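You operate a simulated robot arm through the tools that you are given. There is no shell and no other tool.

You run a simulated robot arm. Do the job below in one go: nothing can be reset, and whatever is moved stays where it is left.

JOB
The rug went on too slack: wind it off and roll it up again to the card.
Fine: counter back to nought, set the drag, roll it all up, clamp off, feed bar back.

Only the result counts: the job must be done as asked and must still hold three seconds after the hand-in. Knocking over, shifting, dropping, spilling or breaking anything else fails it.

ROBOT AND FRAMES
A 7-joint arm with a three-finger gripper, fixed in place. Base frame: the origin is on the floor under the middle of its stand, x ahead of it, y to its left, z up; the work surface is at about z = 780. Readings come in mm, degrees, newtons and seconds.
It reaches about 1342 mm from its shoulder. Its first joint turns from -166.0 to 166.0 degrees. Payload 2.69 kg.
The tool frame sits at the grasp point between the pads (the TCP): z along the fingers, y along the line on which they close. The tips reach 30 mm beyond it. The gripper opens to 128 mm; its body begins 117 mm behind the TCP.
Orientation is that of the tool frame in the base frame, as a unit quaternion [x, y, z, w]. With the fingers straight down and closing along the base's y, the tool's x points along the base's -x, its y along +y and its z along -z.

CONTROLS
- The arm moves only by the tool arm_command. Its arguments are lists of equal length, an entry for each row: "linear": the shift along the tool's x, y, z in mm, a list of three; "dr": the turn, a rotation vector about the tool's x, y, z in degrees, a list of three; "jaw": the opening, from 0 (shut) to 1 (fully open). In form: {"linear": [[dx, dy, dz], ...], "dr": [[ax, ay, az], ...], "jaw": [jaw, ...]}. A call has 1 to 20 rows; each row is the pose to reach, as a shift and turn from the pose commanded when the call began, along the tool's axes at that moment. Each row takes 0.2 s and may step no farther than 50 mm and 8.6 degrees from the row before; otherwise, or with a gripper value out of range, the whole call is refused. A pose out of reach is approached as far as the arm can. The call stops where the force on the tool passes 60 N (or 10 N more than at its start, if that is more) or the arm is blocked; 0.2 s more then pass. Each finger travels about 127 mm/s and halts on what it meets, pressing with about 44 N; the grip force reading is that of the motor and also rises with nothing between the fingers. The clock runs only during rows and for 0.2 s after the last one: add rows that repeat a pose to give the fingers time. The reply holds the time, the measured pose of the TCP, the force on the tool along the base axes, the opening and the grip force, in the units named above and with some noise, with the torque about the TCP (base axes, N m) and any sound that the robot's microphone picked up.
- Cameras (640 x 400 px; columns grow to the right, rows downward): "scene" is fixed at [401.8, 499.9, 1503.7]; the picture's right is [-0.73, -0.68, 0.00], its down [-0.45, 0.49, -0.75] and it looks along [0.51, -0.55, -0.67] (base axes); focal length 358 px, centre (320, 200). "wrist" rides on the gripper at [58, 54, -131] in the tool frame; the picture's right is [-0.68, 0.74, 0.00], its down [-0.62, -0.57, -0.55] and it looks along [-0.40, -0.37, 0.84] (tool axes); focal length 234 px, centre (320, 200). There is no depth. A picture from a camera that has moved, and an enlarged one, comes with that camera's place and axes in the base frame and with its lens.
- capture(camera): a new picture of that camera. It takes no simulated time.
- raise_lower(by): moves the trunk up (or, below 0, down) by that many mm; the arm rides with it, the base frame stays. It gives what a move gives, with no picture.
- enlarge(camera, box): a new picture of the part [left, top, right, bottom] of that camera's present view, enlarged. It takes no simulated time.
- sign_off(): hands the job in; it is judged then, once.

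Nothing tells you positions but the pictures and the camera data. Unless the task says otherwise, let go and move clear before handing in.

The tools are called after ">>>" as name(argument=value, ...) on one line, values as JSON. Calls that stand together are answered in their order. arm_command: Moves the arm, as the interface text tells. Its arguments: {"type":"object","properties":{"linear":{"type":"array"},"dr":{"type":"array"},"jaw":{"type":"array"}},"required":["linear","dr","jaw"]} The other tools are called the same way: raise_lower (by) moves the trunk up or down; capture (camera) takes a picture; enlarge (camera, box) takes an enlarged picture of a part of a camera's view; sign_off () hands the job in.

At the start:

```text
t: 0.0
position: [684.9, 254.7, 1189.1]
tcp_rot: [0.0, 1.0, 0.0, 0.0]
wrist_force: [0.0, -0.2, 0.2]
ft_torque: [0.0, 0.02, 0.0]
gripper_width: 127.7
gripper_force: 0.1
trunk travel left (down, up): [-150.0, 200.0]
```

scene: 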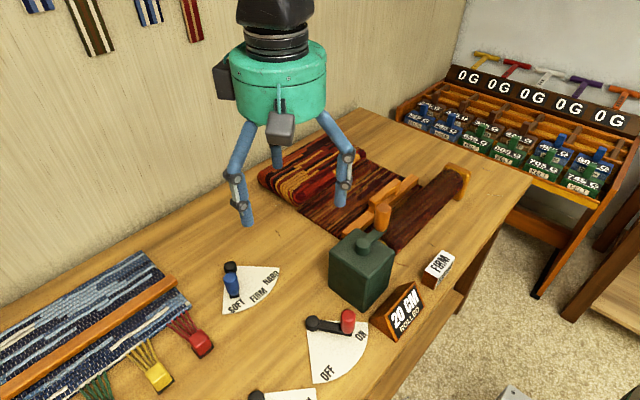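
wrist: 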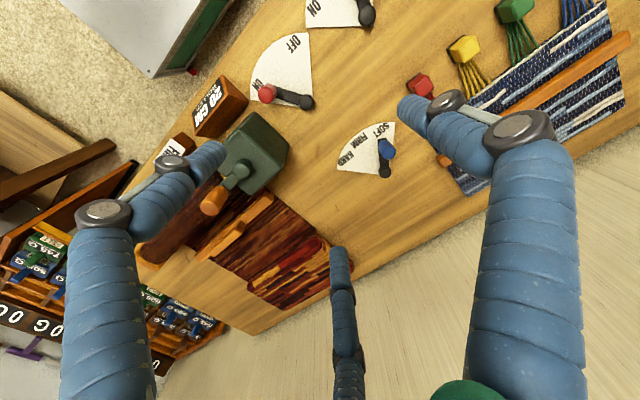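

I see a table with a rug, a roller with a dark green winding box, a drag dial (SOFT/FIRM/HARD), a clamp lever (OFF/ON), a card reading FIRM and a "20 CM ROLLED" counter. I'll enlarge parts of the view before moving anything.

>>> enlarge(camera="scene", box=[200, 220, 480, 400])

>>> enlarge(camera="scene", box=[240, 120, 500, 290])

>>> enlarge(camera="scene", box=[380, 40, 640, 220])

>>> enlarge(camera="scene", box=[0, 230, 280, 400])

>>> enlarge(camera="wrist", box=[130, 0, 450, 200])

>>> enlarge(camera="wrist", box=[130, 80, 350, 320])

```text
2.22 times, centred on (340, 310) of scene
camera zoom: at [401.8, 499.9, 1503.7], right [-0.73, -0.68, 0.0], down [-0.45, 0.49, -0.75], along [0.51, -0.55, -0.67], focal length 794 px, centre (276, -44)
```

zoom: 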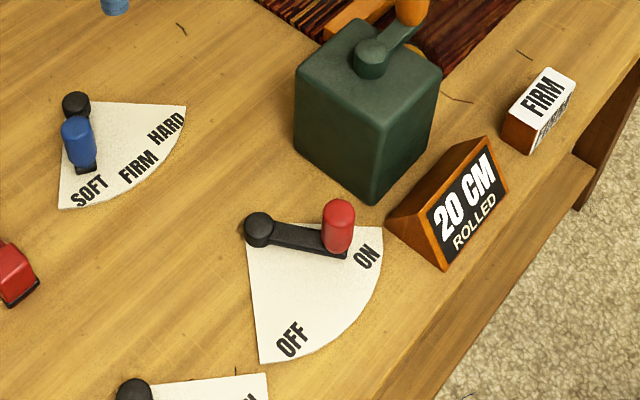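

```text
2.35 times, centred on (370, 205) of scene
camera zoom: at [401.8, 499.9, 1503.7], right [-0.73, -0.68, 0.0], down [-0.45, 0.49, -0.75], along [0.51, -0.55, -0.67], focal length 841 px, centre (202, 188)
```

zoom: 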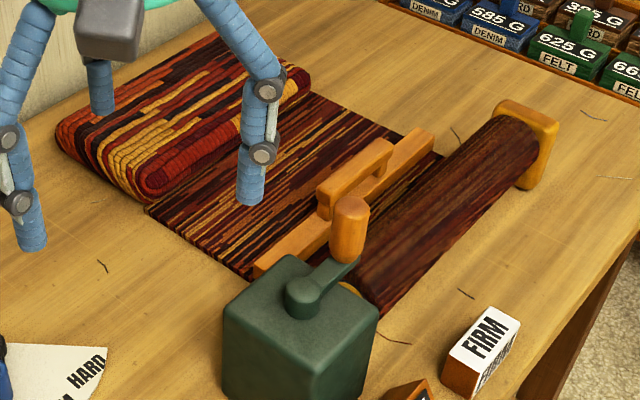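

```text
2.22 times, centred on (510, 130) of scene
camera zoom: at [401.8, 499.9, 1503.7], right [-0.73, -0.68, 0.0], down [-0.45, 0.49, -0.75], along [0.51, -0.55, -0.67], focal length 794 px, centre (-102, 356)
```

zoom: 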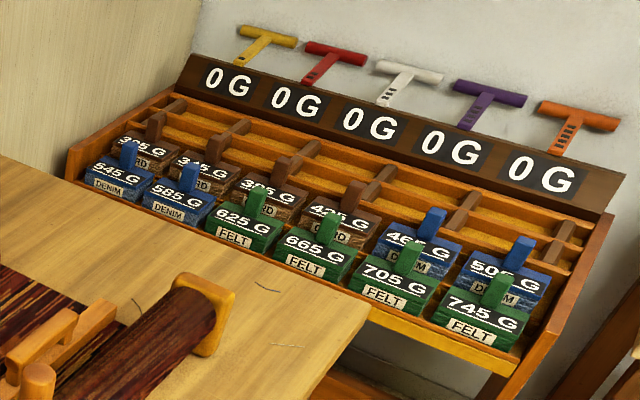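

```text
2.29 times, centred on (140, 315) of scene
camera zoom: at [401.8, 499.9, 1503.7], right [-0.73, -0.68, 0.0], down [-0.45, 0.49, -0.75], along [0.51, -0.55, -0.67], focal length 817 px, centre (731, -63)
```

zoom: 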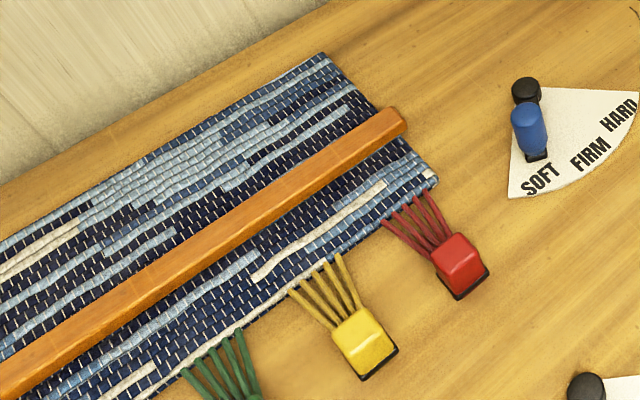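

```text
2.00 times, centred on (290, 100) of wrist
camera zoom: at [627.6, 307.1, 1320.1], right [0.68, 0.74, 0.0], down [0.62, -0.57, 0.55], along [0.4, -0.37, -0.84], focal length 468 px, centre (380, 400)
```

zoom: 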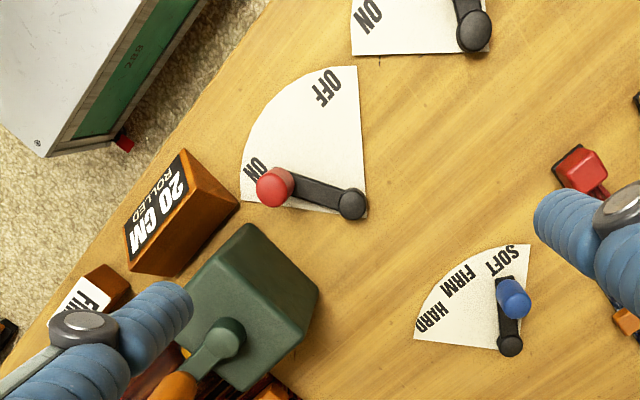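

```text
1.67 times, centred on (240, 200) of wrist
camera zoom: at [627.6, 307.1, 1320.1], right [0.68, 0.74, 0.0], down [0.62, -0.57, 0.55], along [0.4, -0.37, -0.84], focal length 390 px, centre (453, 200)
```

zoom: 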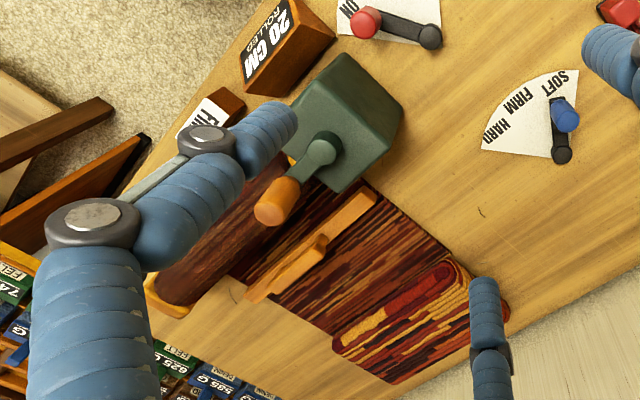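

The rug is partly on the roller at 20 cm, the drag is at SOFT, and the card says FIRM with smaller text on its side. I'll zoom in on the card, the winder and the levers.

>>> enlarge(camera="scene", box=[415, 240, 465, 290])

>>> enlarge(camera="scene", box=[320, 180, 420, 260])

>>> enlarge(camera="scene", box=[240, 340, 400, 400])

>>> enlarge(camera="wrist", box=[280, 0, 400, 80])

>>> enlarge(camera="wrist", box=[130, 120, 210, 180])

```text
8.00 times, centred on (440, 265) of scene
camera zoom: at [401.8, 499.9, 1503.7], right [-0.73, -0.68, 0.0], down [-0.45, 0.49, -0.75], along [0.51, -0.55, -0.67], focal length 2860 px, centre (-640, -320)
```

zoom: 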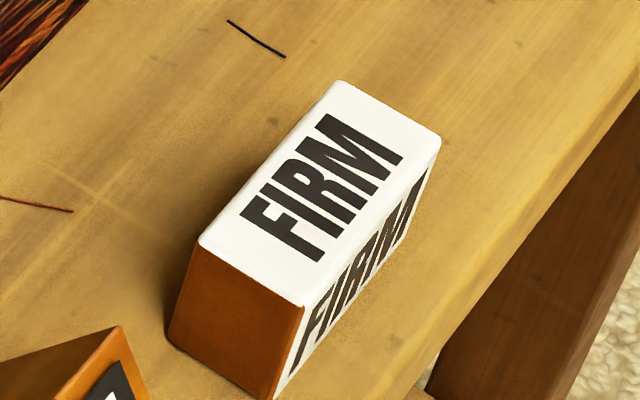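

```text
5.00 times, centred on (370, 220) of scene
camera zoom: at [401.8, 499.9, 1503.7], right [-0.73, -0.68, 0.0], down [-0.45, 0.49, -0.75], along [0.51, -0.55, -0.67], focal length 1788 px, centre (70, 100)
```

zoom: 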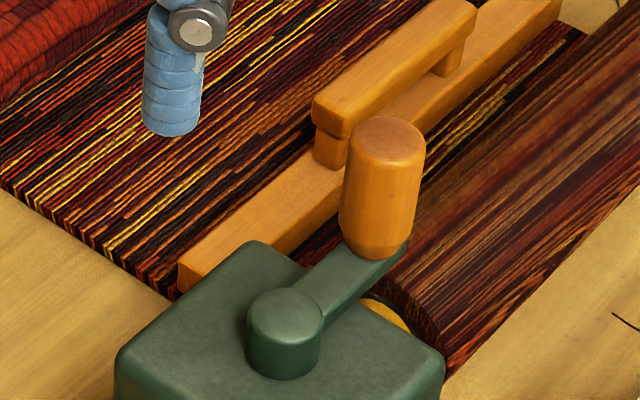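

```text
4.00 times, centred on (320, 370) of scene
camera zoom: at [401.8, 499.9, 1503.7], right [-0.73, -0.68, 0.0], down [-0.45, 0.49, -0.75], along [0.51, -0.55, -0.67], focal length 1430 px, centre (320, -480)
```

zoom: 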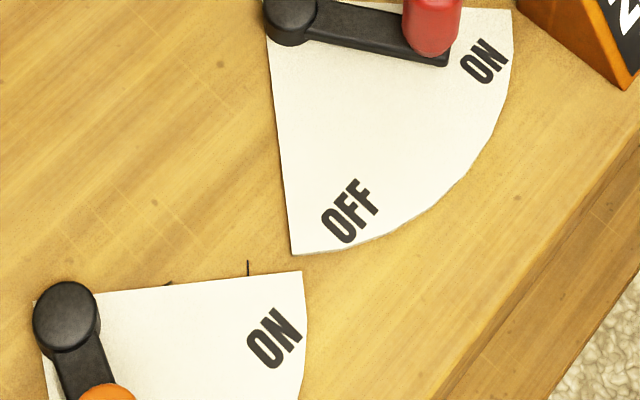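

```text
5.00 times, centred on (340, 40) of wrist
camera zoom: at [627.6, 307.1, 1320.1], right [0.68, 0.74, 0.0], down [0.62, -0.57, 0.55], along [0.4, -0.37, -0.84], focal length 1171 px, centre (220, 1000)
```

zoom: 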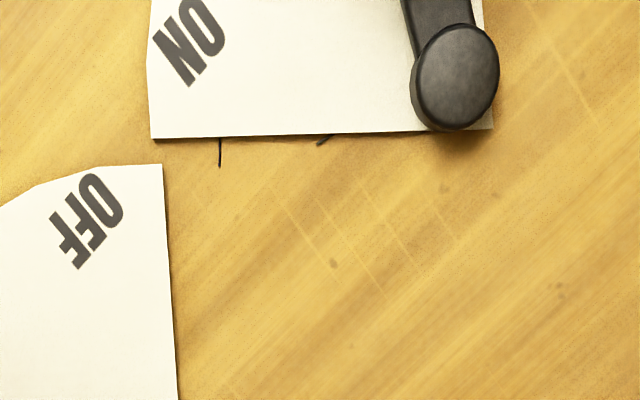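

```text
6.67 times, centred on (170, 150) of wrist
camera zoom: at [627.6, 307.1, 1320.1], right [0.68, 0.74, 0.0], down [0.62, -0.57, 0.55], along [0.4, -0.37, -0.84], focal length 1561 px, centre (1320, 533)
```

zoom: 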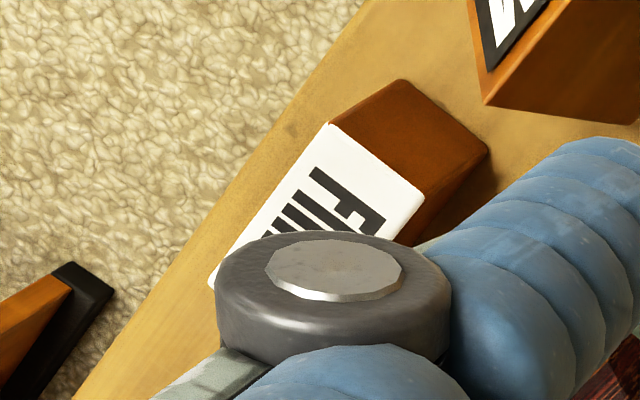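

The card says FIRM. There are two ON/OFF levers, red near the winder and orange further left, so I need to learn which one is the clamp. I'll move the arm back and up for a clearer view.

>>> arm_command(linear=[[30, 19, -22], [60, 38, -44], [90, 57, -66], [120, 76, -88], [150, 95, -110]], dr=[[0, 0, 0], [0, 0, 0], [0, 0, 0], [0, 0, 0], [0, 0, 0]], jaw=[1, 1, 1, 1, 1])

>>> capture(camera="wrist")

>>> capture(camera="scene")

```text
t: 1.2
position: [536.3, 348.0, 1297.4]
tcp_rot: [0.0, 1.0, 0.0, -0.001]
wrist_force: [0.9, 0.3, 0.4]
ft_torque: [-0.03, 0.02, -0.03]
gripper_width: 128.0
gripper_force: 0.0
trunk travel left (down, up): [-150.0, 200.0]
```

```text
taken
camera wrist: at [478.2, 400.9, 1429.0], right [0.68, 0.74, 0.0], down [0.62, -0.57, 0.55], along [0.4, -0.37, -0.84], focal length 234 px, centre (320, 200)
```

wrist: 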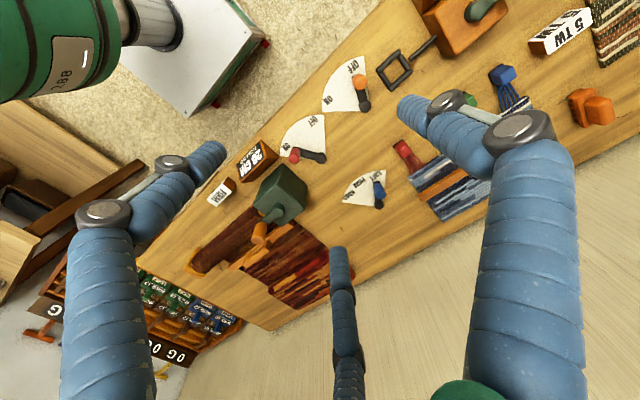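

```text
taken
```

scene: 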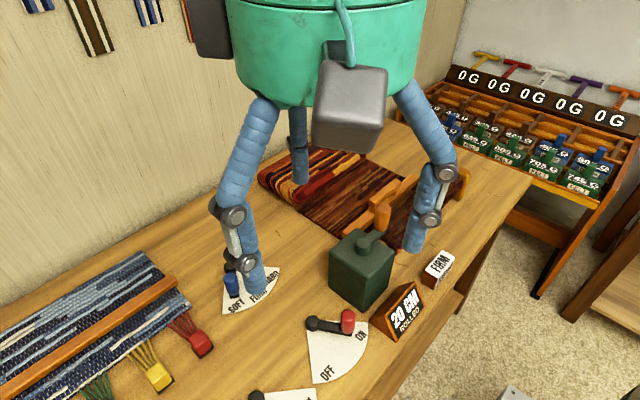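

I can now see both ON/OFF levers, plus another station further left with a crank box and a "5 TW..." card. I'll zoom in there.

>>> enlarge(camera="wrist", box=[260, 40, 420, 140])

>>> enlarge(camera="wrist", box=[370, 0, 640, 170])

>>> enlarge(camera="wrist", box=[180, 130, 340, 320])

>>> enlarge(camera="wrist", box=[330, 120, 480, 240])

```text
4.00 times, centred on (340, 90) of wrist
camera zoom: at [478.2, 400.9, 1429.0], right [0.68, 0.74, 0.0], down [0.62, -0.57, 0.55], along [0.4, -0.37, -0.84], focal length 937 px, centre (240, 640)
```

zoom: 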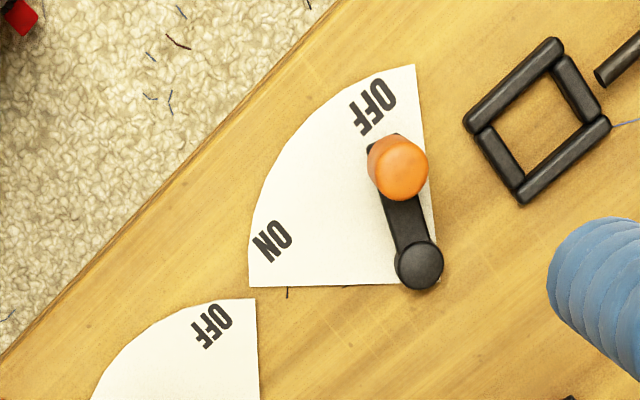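

```text
2.35 times, centred on (505, 85) of wrist
camera zoom: at [478.2, 400.9, 1429.0], right [0.68, 0.74, 0.0], down [0.62, -0.57, 0.55], along [0.4, -0.37, -0.84], focal length 551 px, centre (-115, 471)
```

zoom: 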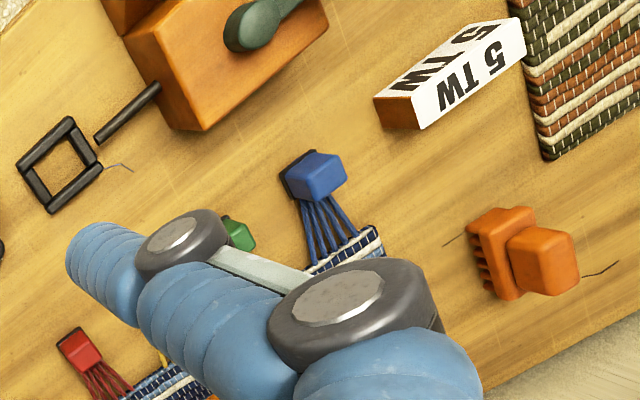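

```text
2.11 times, centred on (260, 225) of wrist
camera zoom: at [478.2, 400.9, 1429.0], right [0.68, 0.74, 0.0], down [0.62, -0.57, 0.55], along [0.4, -0.37, -0.84], focal length 493 px, centre (446, 147)
```

zoom: 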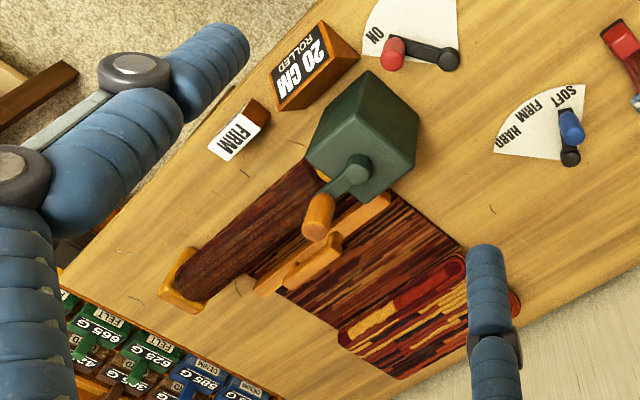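

```text
3.33 times, centred on (405, 180) of wrist
camera zoom: at [478.2, 400.9, 1429.0], right [0.68, 0.74, 0.0], down [0.62, -0.57, 0.55], along [0.4, -0.37, -0.84], focal length 781 px, centre (37, 267)
```

zoom: 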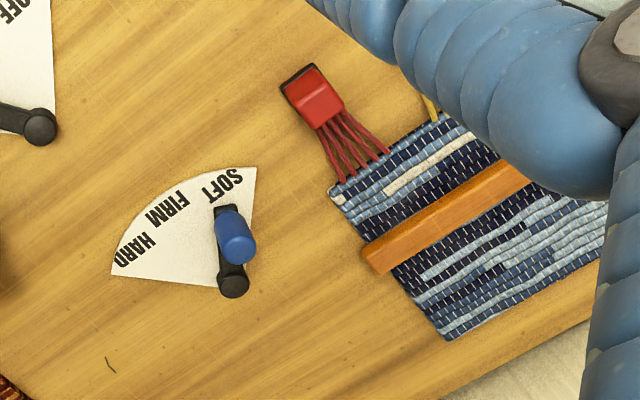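

The left station looks like a cord twister with its own orange lever, so the red lever by the winder should be the clamp, now ON. I'll move the wrist camera over the winder for a closer look at the roller and feed bar.

>>> arm_command(linear=[[-14, -37, 21], [-27, -74, 43], [-41, -111, 64], [-55, -148, 85], [-68, -185, 107], [-82, -222, 128]], dr=[[0, 0, 0], [0, 0, 0], [0, 0, 0], [0, 0, 0], [0, 0, 0], [0, 0, 0]], jaw=[1, 1, 1, 1, 1, 1])

>>> capture(camera="wrist")

>>> enlarge(camera="wrist", box=[200, 60, 440, 240])

>>> capture(camera="scene")

```text
t: 2.6
position: [619.6, 127.2, 1171.4]
tcp_rot: [-0.001, 1.0, 0.0, 0.0]
wrist_force: [0.1, 0.5, -0.5]
ft_torque: [-0.01, -0.02, -0.02]
gripper_width: 128.1
gripper_force: 0.2
trunk travel left (down, up): [-150.0, 200.0]
```

```text
taken
camera wrist: at [561.7, 179.0, 1302.0], right [0.68, 0.74, 0.0], down [0.62, -0.56, 0.55], along [0.4, -0.37, -0.84], focal length 234 px, centre (320, 200)
```

wrist: 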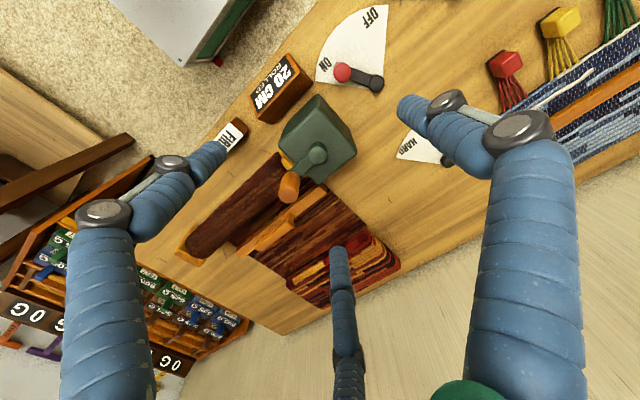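

```text
2.22 times, centred on (320, 150) of wrist
camera zoom: at [561.7, 179.0, 1302.0], right [0.68, 0.74, 0.0], down [0.62, -0.56, 0.55], along [0.4, -0.37, -0.84], focal length 520 px, centre (320, 311)
```

zoom: 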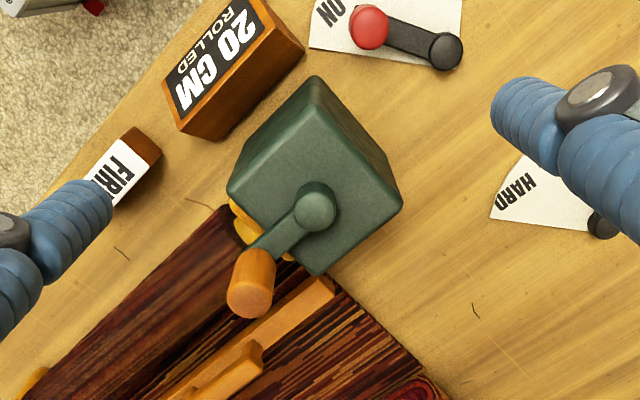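

```text
taken
```

scene: 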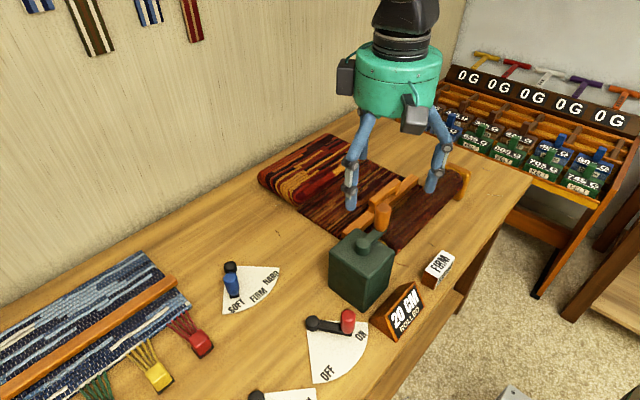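

The crank knob is on top of the green gearbox, at about (662, 25), and the hub is near (670, 76). I'll zoom tightly from both cameras to pin the knob down.

>>> enlarge(camera="wrist", box=[260, 130, 340, 210])

>>> enlarge(camera="scene", box=[340, 190, 410, 260])

>>> enlarge(camera="wrist", box=[170, 140, 410, 310])

```text
5.00 times, centred on (300, 170) of wrist
camera zoom: at [561.7, 179.0, 1302.0], right [0.68, 0.74, 0.0], down [0.62, -0.56, 0.55], along [0.4, -0.37, -0.84], focal length 1171 px, centre (420, 350)
```

zoom: 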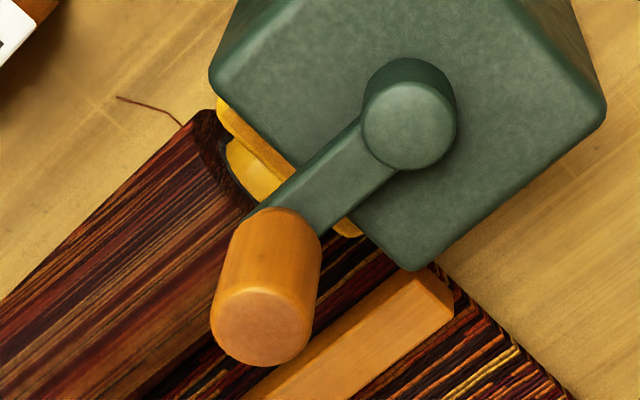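

```text
5.71 times, centred on (375, 225) of scene
camera zoom: at [401.8, 499.9, 1503.7], right [-0.73, -0.68, 0.0], down [-0.45, 0.49, -0.75], along [0.51, -0.55, -0.67], focal length 2043 px, centre (6, 57)
```

zoom: 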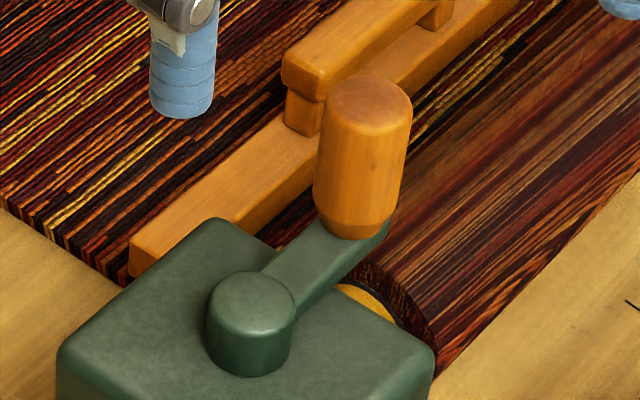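

```text
2.35 times, centred on (290, 225) of wrist
camera zoom: at [561.7, 179.0, 1302.0], right [0.68, 0.74, 0.0], down [0.62, -0.56, 0.55], along [0.4, -0.37, -0.84], focal length 551 px, centre (391, 141)
```

zoom: 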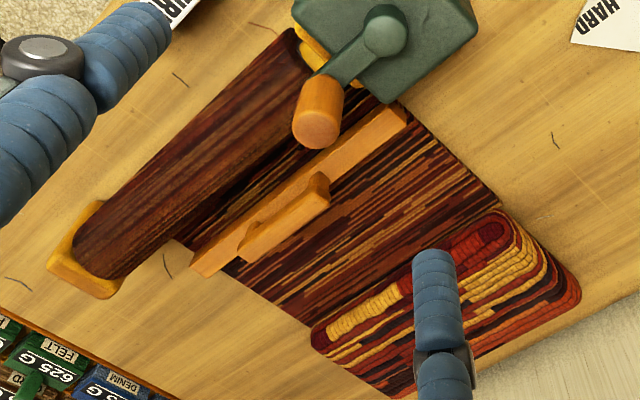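

From both views, the knob axis is about (664, 20), from z 946 to 1006, and the hub is near (666, 78). I'll move above the knob with the fingers open and check that it's centred.

>>> arm_command(linear=[[-15, -36, 0], [-30, -72, 20], [-44, -107, 40], [-44, -107, 75], [-44, -107, 111]], dr=[[0, 0, 0], [0, 0, 0], [0, 0, 0], [0, 0, 0], [0, 0, 0]], jaw=[1, 1, 1, 1, 1])

>>> capture(camera="wrist")

>>> enlarge(camera="scene", box=[260, 100, 480, 320])

```text
t: 3.8
position: [660.9, 18.9, 1061.2]
tcp_rot: [-0.001, 1.0, 0.0, -0.001]
wrist_force: [-0.3, -0.4, 0.0]
ft_torque: [-0.02, -0.03, 0.01]
gripper_width: 128.0
gripper_force: 0.1
trunk travel left (down, up): [-150.0, 200.0]
```

```text
taken
camera wrist: at [604.0, 70.6, 1191.1], right [0.68, 0.74, 0.0], down [0.62, -0.56, 0.55], along [0.4, -0.37, -0.84], focal length 234 px, centre (320, 200)
```

wrist: 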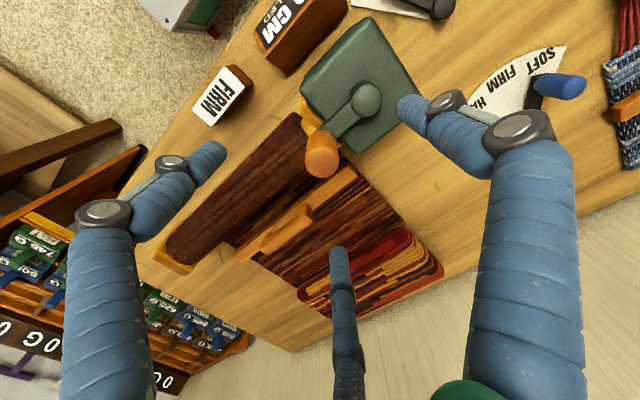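

```text
1.82 times, centred on (370, 210) of scene
camera zoom: at [401.8, 499.9, 1503.7], right [-0.73, -0.68, 0.0], down [-0.45, 0.49, -0.75], along [0.51, -0.55, -0.67], focal length 650 px, centre (229, 182)
```

zoom: 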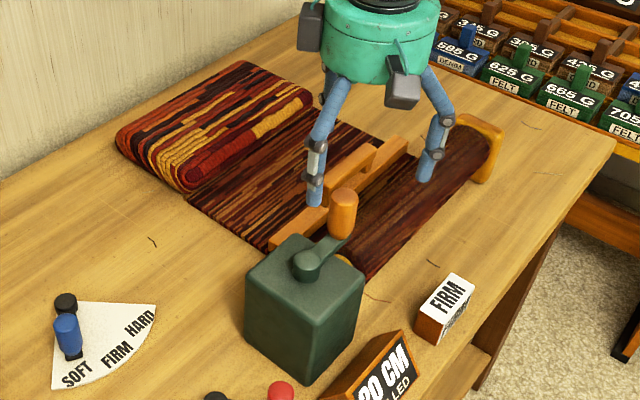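

The knob is between the open fingers. I'll lower around it, close to a loose cage of about 42 mm, and check.

>>> arm_command(linear=[[-3.5, -1, 35], [-3.5, -1, 70], [-3.5, -1, 70], [-3.5, -1, 70], [-3.5, -1, 70], [-3.5, -1, 70]], dr=[[0, 0, 0], [0, 0, 0], [0, 0, 0], [0, 0, 0], [0, 0, 0], [0, 0, 0]], jaw=[1, 1, 0.7, 0.5, 0.36, 0.36])

>>> capture(camera="wrist")

>>> enlarge(camera="scene", box=[320, 160, 440, 280])

```text
t: 5.2
position: [665.0, 18.1, 990.9]
tcp_rot: [0.0, 1.0, 0.0, 0.0]
wrist_force: [0.7, -0.2, 0.3]
ft_torque: [0.0, 0.03, -0.02]
gripper_width: 46.1
gripper_force: 0.0
trunk travel left (down, up): [-150.0, 200.0]
```

```text
taken
camera wrist: at [607.8, 70.9, 1121.1], right [0.68, 0.74, 0.0], down [0.62, -0.57, 0.55], along [0.4, -0.37, -0.84], focal length 234 px, centre (320, 200)
```

wrist: 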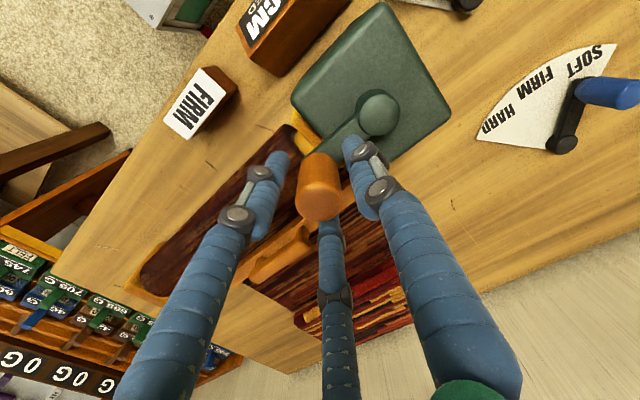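

```text
3.33 times, centred on (380, 220) of scene
camera zoom: at [401.8, 499.9, 1503.7], right [-0.73, -0.68, 0.0], down [-0.45, 0.49, -0.75], along [0.51, -0.55, -0.67], focal length 1192 px, centre (120, 133)
```

zoom: 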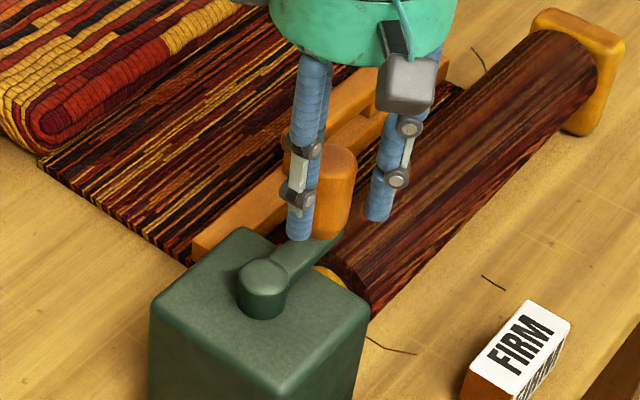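

The fingers cage the knob well. I'll close slightly, try a small clockwise turn seen from above, and watch the counter.

>>> arm_command(linear=[[0, 0, 0], [5.1, 0.2, 0], [10.2, 0.9, 0], [15.3, 2.0, 0], [20.2, 3.6, 0], [24.9, 5.5, 0], [29.5, 7.9, 0]], dr=[[0, 0, 0], [0, 0, 0], [0, 0, 0], [0, 0, 0], [0, 0, 0], [0, 0, 0], [0, 0, 0]], jaw=[0.3, 0.3, 0.3, 0.3, 0.3, 0.3, 0.3])

>>> capture(camera="wrist")

>>> capture(camera="scene")

```text
t: 6.8
position: [636.0, 26.7, 991.0]
tcp_rot: [-0.001, 1.0, 0.0, -0.001]
wrist_force: [-0.1, 0.8, -0.2]
ft_torque: [0.0, 0.04, 0.01]
gripper_width: 38.9
gripper_force: 0.0
trunk travel left (down, up): [-150.0, 200.0]
```

```text
taken
camera wrist: at [578.4, 80.2, 1121.1], right [0.68, 0.74, 0.0], down [0.62, -0.56, 0.55], along [0.4, -0.37, -0.84], focal length 234 px, centre (320, 200)
```

wrist: 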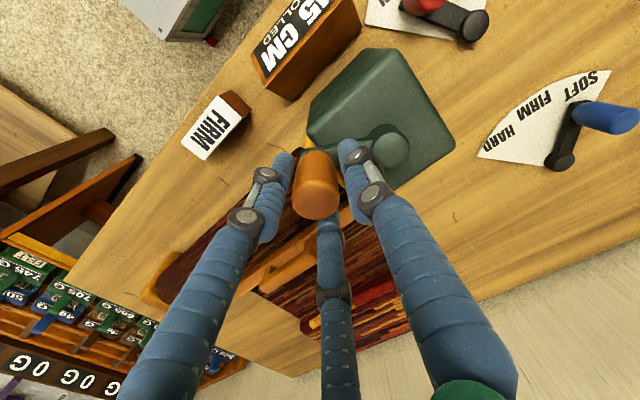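

```text
taken
```

scene: 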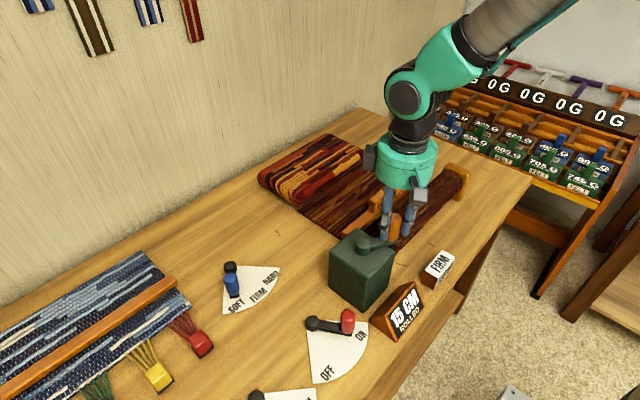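

The counter dropped from 20 to 15 for about 30° of clockwise turn with almost no force, so this direction winds off and the clamp doesn't block it. I'll carry on in the same direction.

>>> arm_command(linear=[[4.3, 2.8, 0], [8.4, 5.9, 0], [12.2, 9.4, 0], [15.7, 13.2, 0], [18.8, 17.3, 0], [21.6, 21.6, 0]], dr=[[0, 0, 0], [0, 0, 0], [0, 0, 0], [0, 0, 0], [0, 0, 0], [0, 0, 0]], jaw=[0.3, 0.3, 0.3, 0.3, 0.3, 0.3])

>>> capture(camera="wrist")

>>> enlarge(camera="scene", box=[320, 210, 480, 350])

>>> enlarge(camera="scene", box=[240, 100, 480, 260])

```text
t: 8.2
position: [613.1, 50.1, 990.4]
tcp_rot: [-0.001, 1.0, 0.0, 0.0]
wrist_force: [0.5, -0.2, -0.6]
ft_torque: [-0.01, -0.05, -0.02]
gripper_width: 39.0
gripper_force: 0.4
trunk travel left (down, up): [-150.0, 200.0]
```

```text
taken
camera wrist: at [555.8, 102.2, 1120.7], right [0.68, 0.74, 0.0], down [0.62, -0.56, 0.55], along [0.4, -0.37, -0.84], focal length 234 px, centre (320, 200)
```

wrist: 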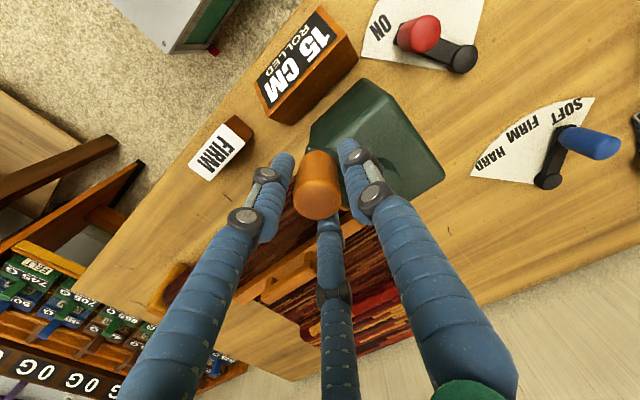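

```text
2.86 times, centred on (400, 280) of scene
camera zoom: at [401.8, 499.9, 1503.7], right [-0.73, -0.68, 0.0], down [-0.45, 0.49, -0.75], along [0.51, -0.55, -0.67], focal length 1022 px, centre (91, -29)
```

zoom: 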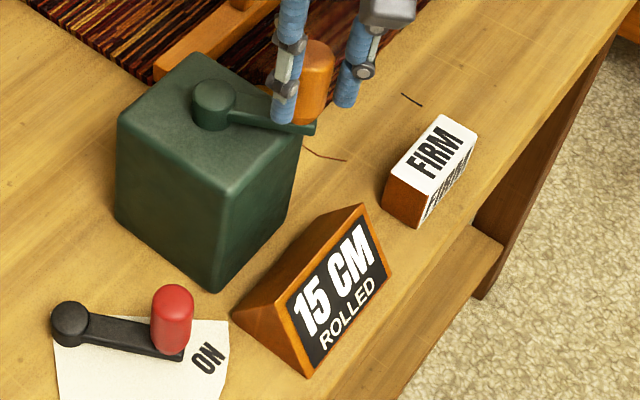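

```text
2.50 times, centred on (360, 180) of scene
camera zoom: at [401.8, 499.9, 1503.7], right [-0.73, -0.68, 0.0], down [-0.45, 0.49, -0.75], along [0.51, -0.55, -0.67], focal length 894 px, centre (220, 250)
```

zoom: 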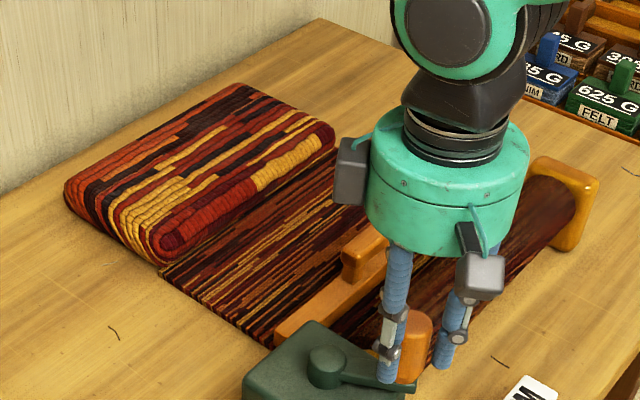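

The counter reads in 5 cm steps and shows 15 after 60°. I'll turn another 60° clockwise.

>>> arm_command(linear=[[3.4, 6.9, 0], [5.9, 14.2, 0], [7.4, 21.8, 0], [7.9, 29.5, 0], [7.4, 37.2, 0], [5.9, 44.8, 0], [3.4, 52.1, 0], [0, 59, 0]], dr=[[0, 0, 0], [0, 0, 0], [0, 0, 0], [0, 0, 0], [0, 0, 0], [0, 0, 0], [0, 0, 0], [0, 0, 0]], jaw=[0.3, 0.3, 0.3, 0.3, 0.3, 0.3, 0.3, 0.3])

>>> capture(camera="wrist")

>>> capture(camera="scene")

```text
t: 10.0
position: [614.4, 107.9, 990.2]
tcp_rot: [0.0, 1.0, 0.0, 0.0]
wrist_force: [-0.1, 0.5, -0.2]
ft_torque: [0.0, -0.08, 0.01]
gripper_width: 38.4
gripper_force: 0.1
trunk travel left (down, up): [-150.0, 200.0]
```

```text
taken
camera wrist: at [556.0, 161.4, 1120.3], right [0.68, 0.74, 0.0], down [0.62, -0.57, 0.55], along [0.4, -0.37, -0.84], focal length 234 px, centre (320, 200)
```

wrist: 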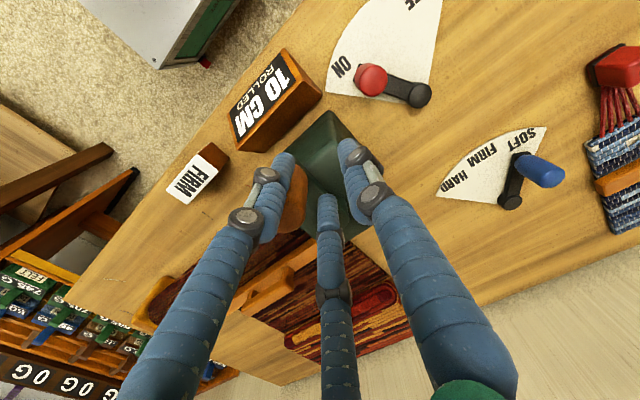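

```text
taken
```

scene: 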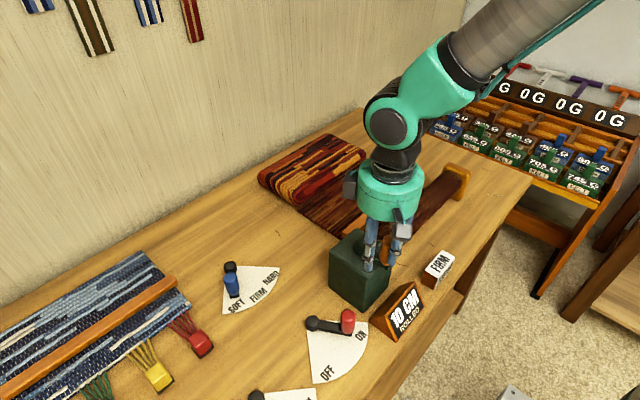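

The counter now shows 10, but the knob looks to be slipping out of the cage on the −y side. I'll zoom in before moving again.

>>> enlarge(camera="wrist", box=[220, 100, 420, 260])

>>> enlarge(camera="scene", box=[320, 190, 430, 310])

```text
2.50 times, centred on (320, 180) of wrist
camera zoom: at [556.0, 161.4, 1120.3], right [0.68, 0.74, 0.0], down [0.62, -0.57, 0.55], along [0.4, -0.37, -0.84], focal length 585 px, centre (320, 250)
```

zoom: 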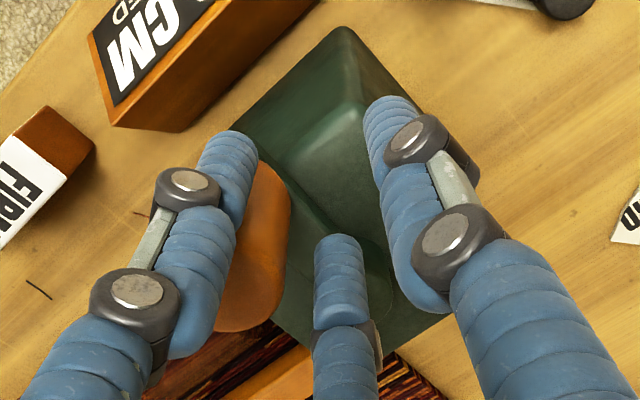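

```text
3.33 times, centred on (375, 250) of scene
camera zoom: at [401.8, 499.9, 1503.7], right [-0.73, -0.68, 0.0], down [-0.45, 0.49, -0.75], along [0.51, -0.55, -0.67], focal length 1192 px, centre (137, 33)
```

zoom: 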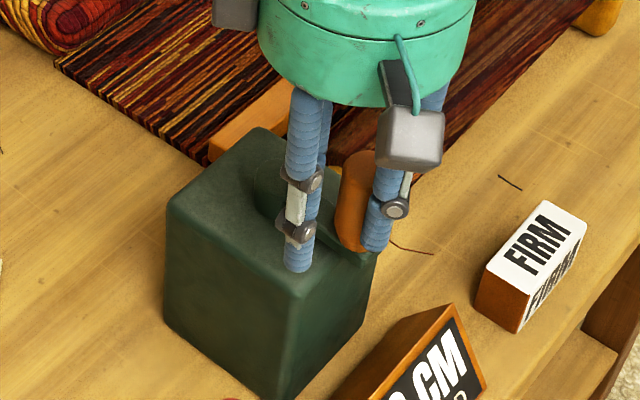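

The knob slid out between the two −y fingers because the cage was too loose. I'll open, look where the knob stopped, and recentre with a tighter cage.

>>> arm_command(linear=[[0, 0, 0], [0, 0, 0], [0, 0, 0], [0, 0, 0]], dr=[[0, 0, 0], [0, 0, 0], [0, 0, 0], [0, 0, 0]], jaw=[0.5, 0.8, 1, 1])

>>> capture(camera="wrist")

>>> enlarge(camera="scene", box=[320, 190, 430, 310])

```text
t: 11.0
position: [613.0, 108.8, 989.9]
tcp_rot: [0.0, 1.0, 0.0, 0.001]
wrist_force: [0.0, -0.5, 1.0]
ft_torque: [0.02, -0.02, 0.01]
gripper_width: 128.3
gripper_force: 0.0
trunk travel left (down, up): [-150.0, 200.0]
```

```text
taken
camera wrist: at [556.1, 161.5, 1120.5], right [0.68, 0.74, 0.0], down [0.62, -0.56, 0.55], along [0.4, -0.37, -0.84], focal length 234 px, centre (320, 200)
```

wrist: 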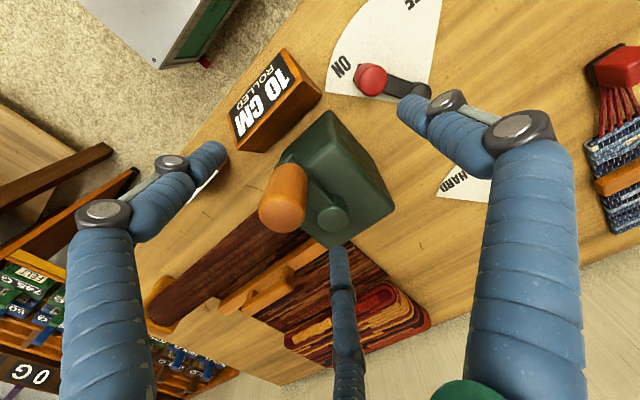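

```text
3.33 times, centred on (375, 250) of scene
camera zoom: at [401.8, 499.9, 1503.7], right [-0.73, -0.68, 0.0], down [-0.45, 0.49, -0.75], along [0.51, -0.55, -0.67], focal length 1192 px, centre (137, 33)
```

zoom: 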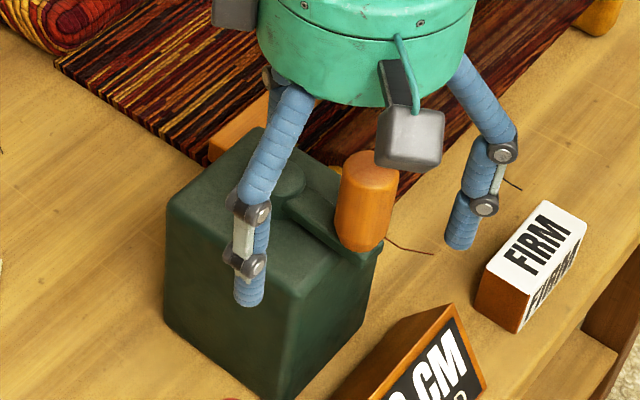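

I can see the knob clearly with the fingers open. I'll zoom tightly for a better position.

>>> enlarge(camera="wrist", box=[240, 130, 360, 250])

>>> enlarge(camera="scene", box=[340, 210, 400, 270])

```text
3.33 times, centred on (300, 190) of wrist
camera zoom: at [556.1, 161.5, 1120.5], right [0.68, 0.74, 0.0], down [0.62, -0.56, 0.55], along [0.4, -0.37, -0.84], focal length 781 px, centre (387, 233)
```

zoom: 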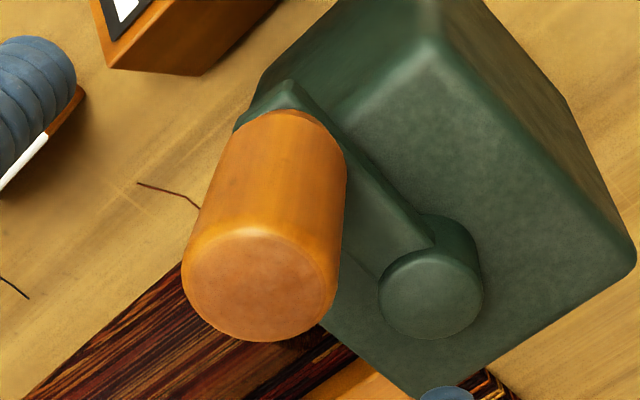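

```text
6.67 times, centred on (370, 240) of scene
camera zoom: at [401.8, 499.9, 1503.7], right [-0.73, -0.68, 0.0], down [-0.45, 0.49, -0.75], along [0.51, -0.55, -0.67], focal length 2384 px, centre (-13, -67)
```

zoom: 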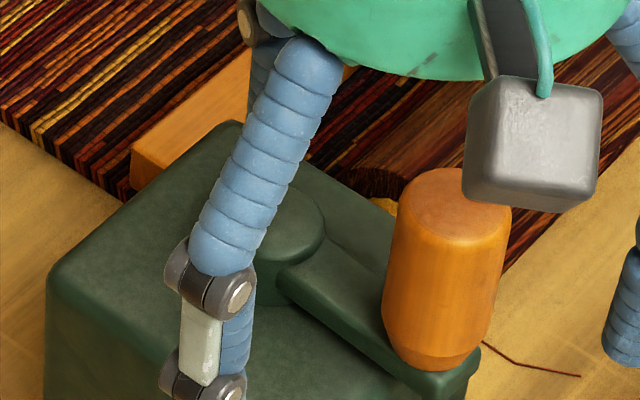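

Fitting all the views gives the hub at (666, 77), a crank radius of about 60 and the knob at about (606, 83). I'll recentre on the knob and close to a snug cage.

>>> arm_command(linear=[[4, -12, 0], [7.6, -24.7, 0], [7.6, -24.7, 2], [7.6, -24.7, 2], [7.6, -24.7, 2], [7.6, -24.7, 2], [7.6, -24.7, 2]], dr=[[0, 0, 0], [0, 0, 0], [0, 0, 0], [0, 0, 0], [0, 0, 0], [0, 0, 0], [0, 0, 0]], jaw=[1, 1, 0.7, 0.45, 0.3, 0.26, 0.26])

>>> enlarge(camera="wrist", box=[220, 100, 420, 260])

>>> enlarge(camera="scene", box=[320, 190, 430, 310])

```text
t: 12.6
position: [607.4, 83.3, 988.8]
tcp_rot: [0.0, 1.0, 0.0, 0.0]
wrist_force: [2.2, -0.8, 0.2]
ft_torque: [-0.07, -0.01, 0.01]
gripper_width: 34.4
gripper_force: 0.3
trunk travel left (down, up): [-150.0, 200.0]
```

```text
2.50 times, centred on (320, 180) of wrist
camera zoom: at [549.0, 136.0, 1118.4], right [0.68, 0.74, 0.0], down [0.62, -0.56, 0.55], along [0.4, -0.37, -0.84], focal length 585 px, centre (320, 250)
```

zoom: 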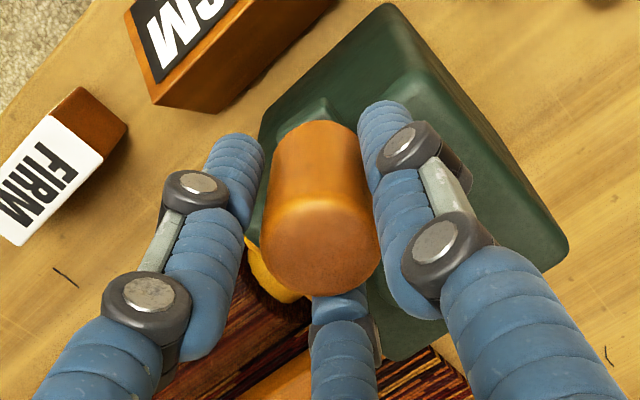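

```text
3.33 times, centred on (375, 250) of scene
camera zoom: at [401.8, 499.9, 1503.7], right [-0.73, -0.68, 0.0], down [-0.45, 0.49, -0.75], along [0.51, -0.55, -0.67], focal length 1192 px, centre (137, 33)
```

zoom: 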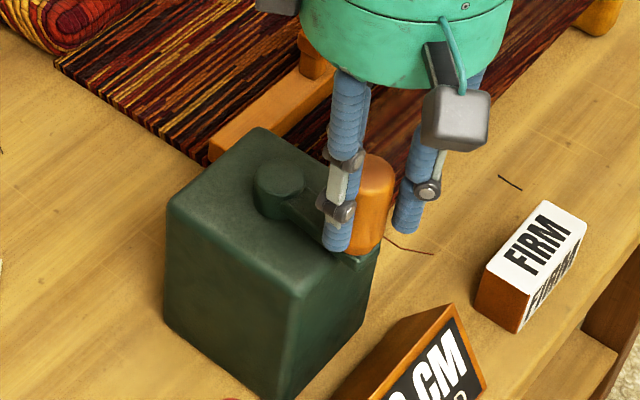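

The knob is centred with a snug cage. I'll turn 30° more clockwise and check the counter.

>>> arm_command(linear=[[-0.9, 5.9, 0], [-2.6, 12.0, 0], [-4.8, 17.9, 0], [-7.7, 23.6, 0], [-11.2, 28.9, 0]], dr=[[0, 0, 0], [0, 0, 0], [0, 0, 0], [0, 0, 0], [0, 0, 0]], jaw=[0.25, 0.25, 0.25, 0.25, 0.25])

>>> capture(camera="wrist")

>>> enlarge(camera="scene", box=[320, 190, 480, 350])

```text
t: 13.8
position: [617.5, 112.2, 988.9]
tcp_rot: [0.0, 1.0, 0.0, 0.0]
wrist_force: [0.7, -1.1, -1.6]
ft_torque: [-0.01, -0.13, 0.05]
gripper_width: 34.1
gripper_force: 1.2
trunk travel left (down, up): [-150.0, 200.0]
```

```text
taken
camera wrist: at [560.2, 164.9, 1118.6], right [0.68, 0.74, 0.0], down [0.62, -0.57, 0.55], along [0.4, -0.37, -0.84], focal length 234 px, centre (320, 200)
```

wrist: 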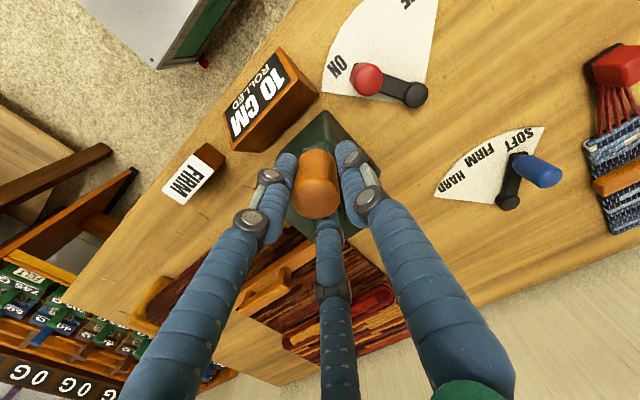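

```text
2.50 times, centred on (400, 270) of scene
camera zoom: at [401.8, 499.9, 1503.7], right [-0.73, -0.68, 0.0], down [-0.45, 0.49, -0.75], along [0.51, -0.55, -0.67], focal length 894 px, centre (120, 25)
```

zoom: 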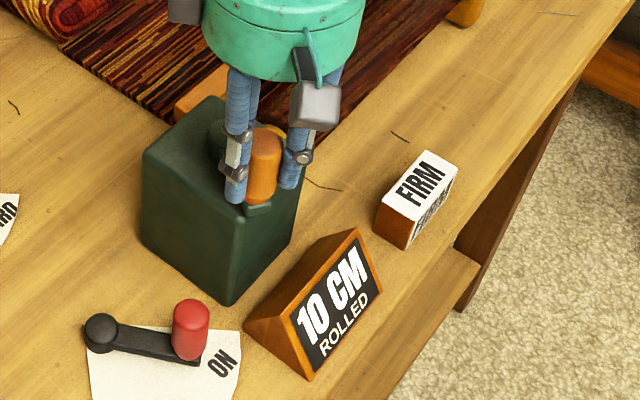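

It still shows 10 at about 126° of total turn, with the grip stable and forces low. I'll continue in 30° steps.

>>> arm_command(linear=[[-3.9, 4.9, 0], [-8.4, 9.4, 0], [-13.3, 13.3, 0], [-18.6, 16.8, 0], [-24.3, 19.7, 0]], dr=[[0, 0, 0], [0, 0, 0], [0, 0, 0], [0, 0, 0], [0, 0, 0]], jaw=[0.25, 0.25, 0.25, 0.25, 0.25])

>>> capture(camera="wrist")

>>> enlarge(camera="scene", box=[320, 190, 480, 350])

```text
t: 15.0
position: [639.8, 133.0, 990.1]
tcp_rot: [-0.001, 1.0, 0.0, 0.0]
wrist_force: [0.2, -0.3, -1.6]
ft_torque: [0.0, -0.02, -0.01]
gripper_width: 33.5
gripper_force: 0.7
trunk travel left (down, up): [-150.0, 200.0]
```

```text
taken
camera wrist: at [583.3, 185.0, 1119.1], right [0.68, 0.74, 0.0], down [0.62, -0.57, 0.55], along [0.4, -0.37, -0.84], focal length 234 px, centre (320, 200)
```

wrist: 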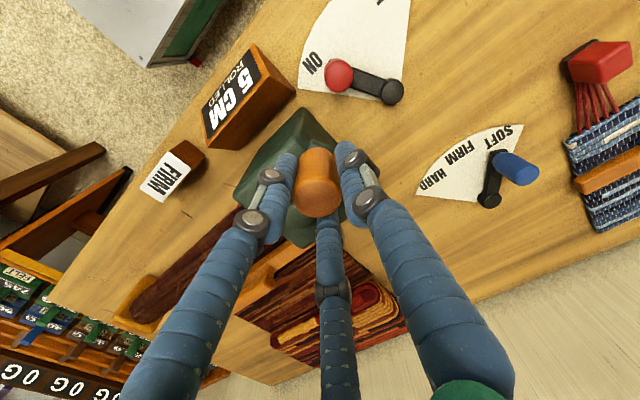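

```text
2.50 times, centred on (400, 270) of scene
camera zoom: at [401.8, 499.9, 1503.7], right [-0.73, -0.68, 0.0], down [-0.45, 0.49, -0.75], along [0.51, -0.55, -0.67], focal length 894 px, centre (120, 25)
```

zoom: 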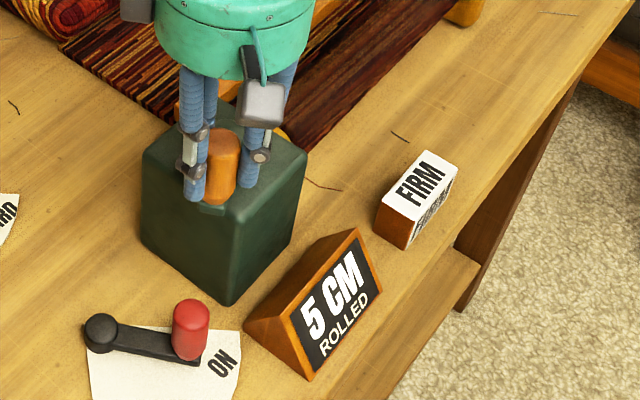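

Now it shows 5 at about 156°. I'll keep winding off.

>>> arm_command(linear=[[-5.9, 2.2, 0], [-12, 3.9, 0], [-18.3, 4.9, 0], [-24.6, 5.2, 0], [-30.9, 4.9, 0]], dr=[[0, 0, 0], [0, 0, 0], [0, 0, 0], [0, 0, 0], [0, 0, 0]], jaw=[0.25, 0.25, 0.25, 0.25, 0.25])

>>> capture(camera="wrist")

>>> capture(camera="scene")

```text
t: 16.2
position: [671.2, 136.3, 989.3]
tcp_rot: [-0.001, 1.0, 0.0, 0.001]
wrist_force: [-0.2, -0.1, -0.3]
ft_torque: [0.03, 0.01, -0.01]
gripper_width: 32.4
gripper_force: 0.3
trunk travel left (down, up): [-150.0, 200.0]
```

```text
taken
camera wrist: at [613.8, 189.6, 1118.4], right [0.68, 0.74, 0.0], down [0.62, -0.56, 0.55], along [0.4, -0.37, -0.84], focal length 234 px, centre (320, 200)
```

wrist: 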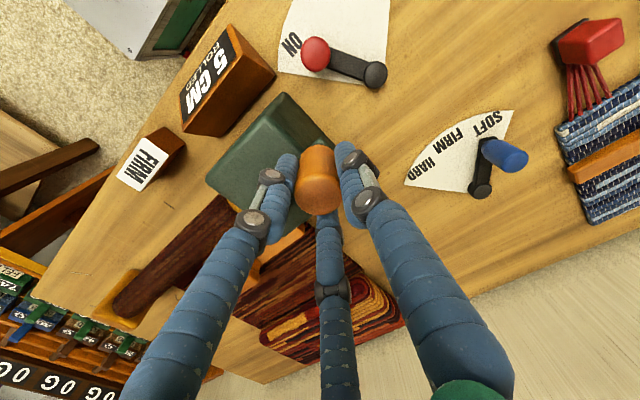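

```text
taken
```

scene: 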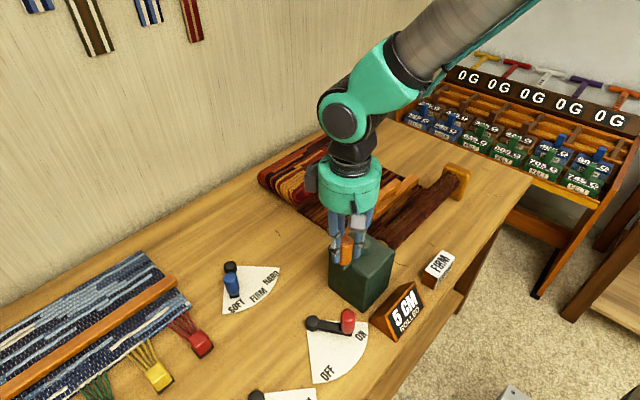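

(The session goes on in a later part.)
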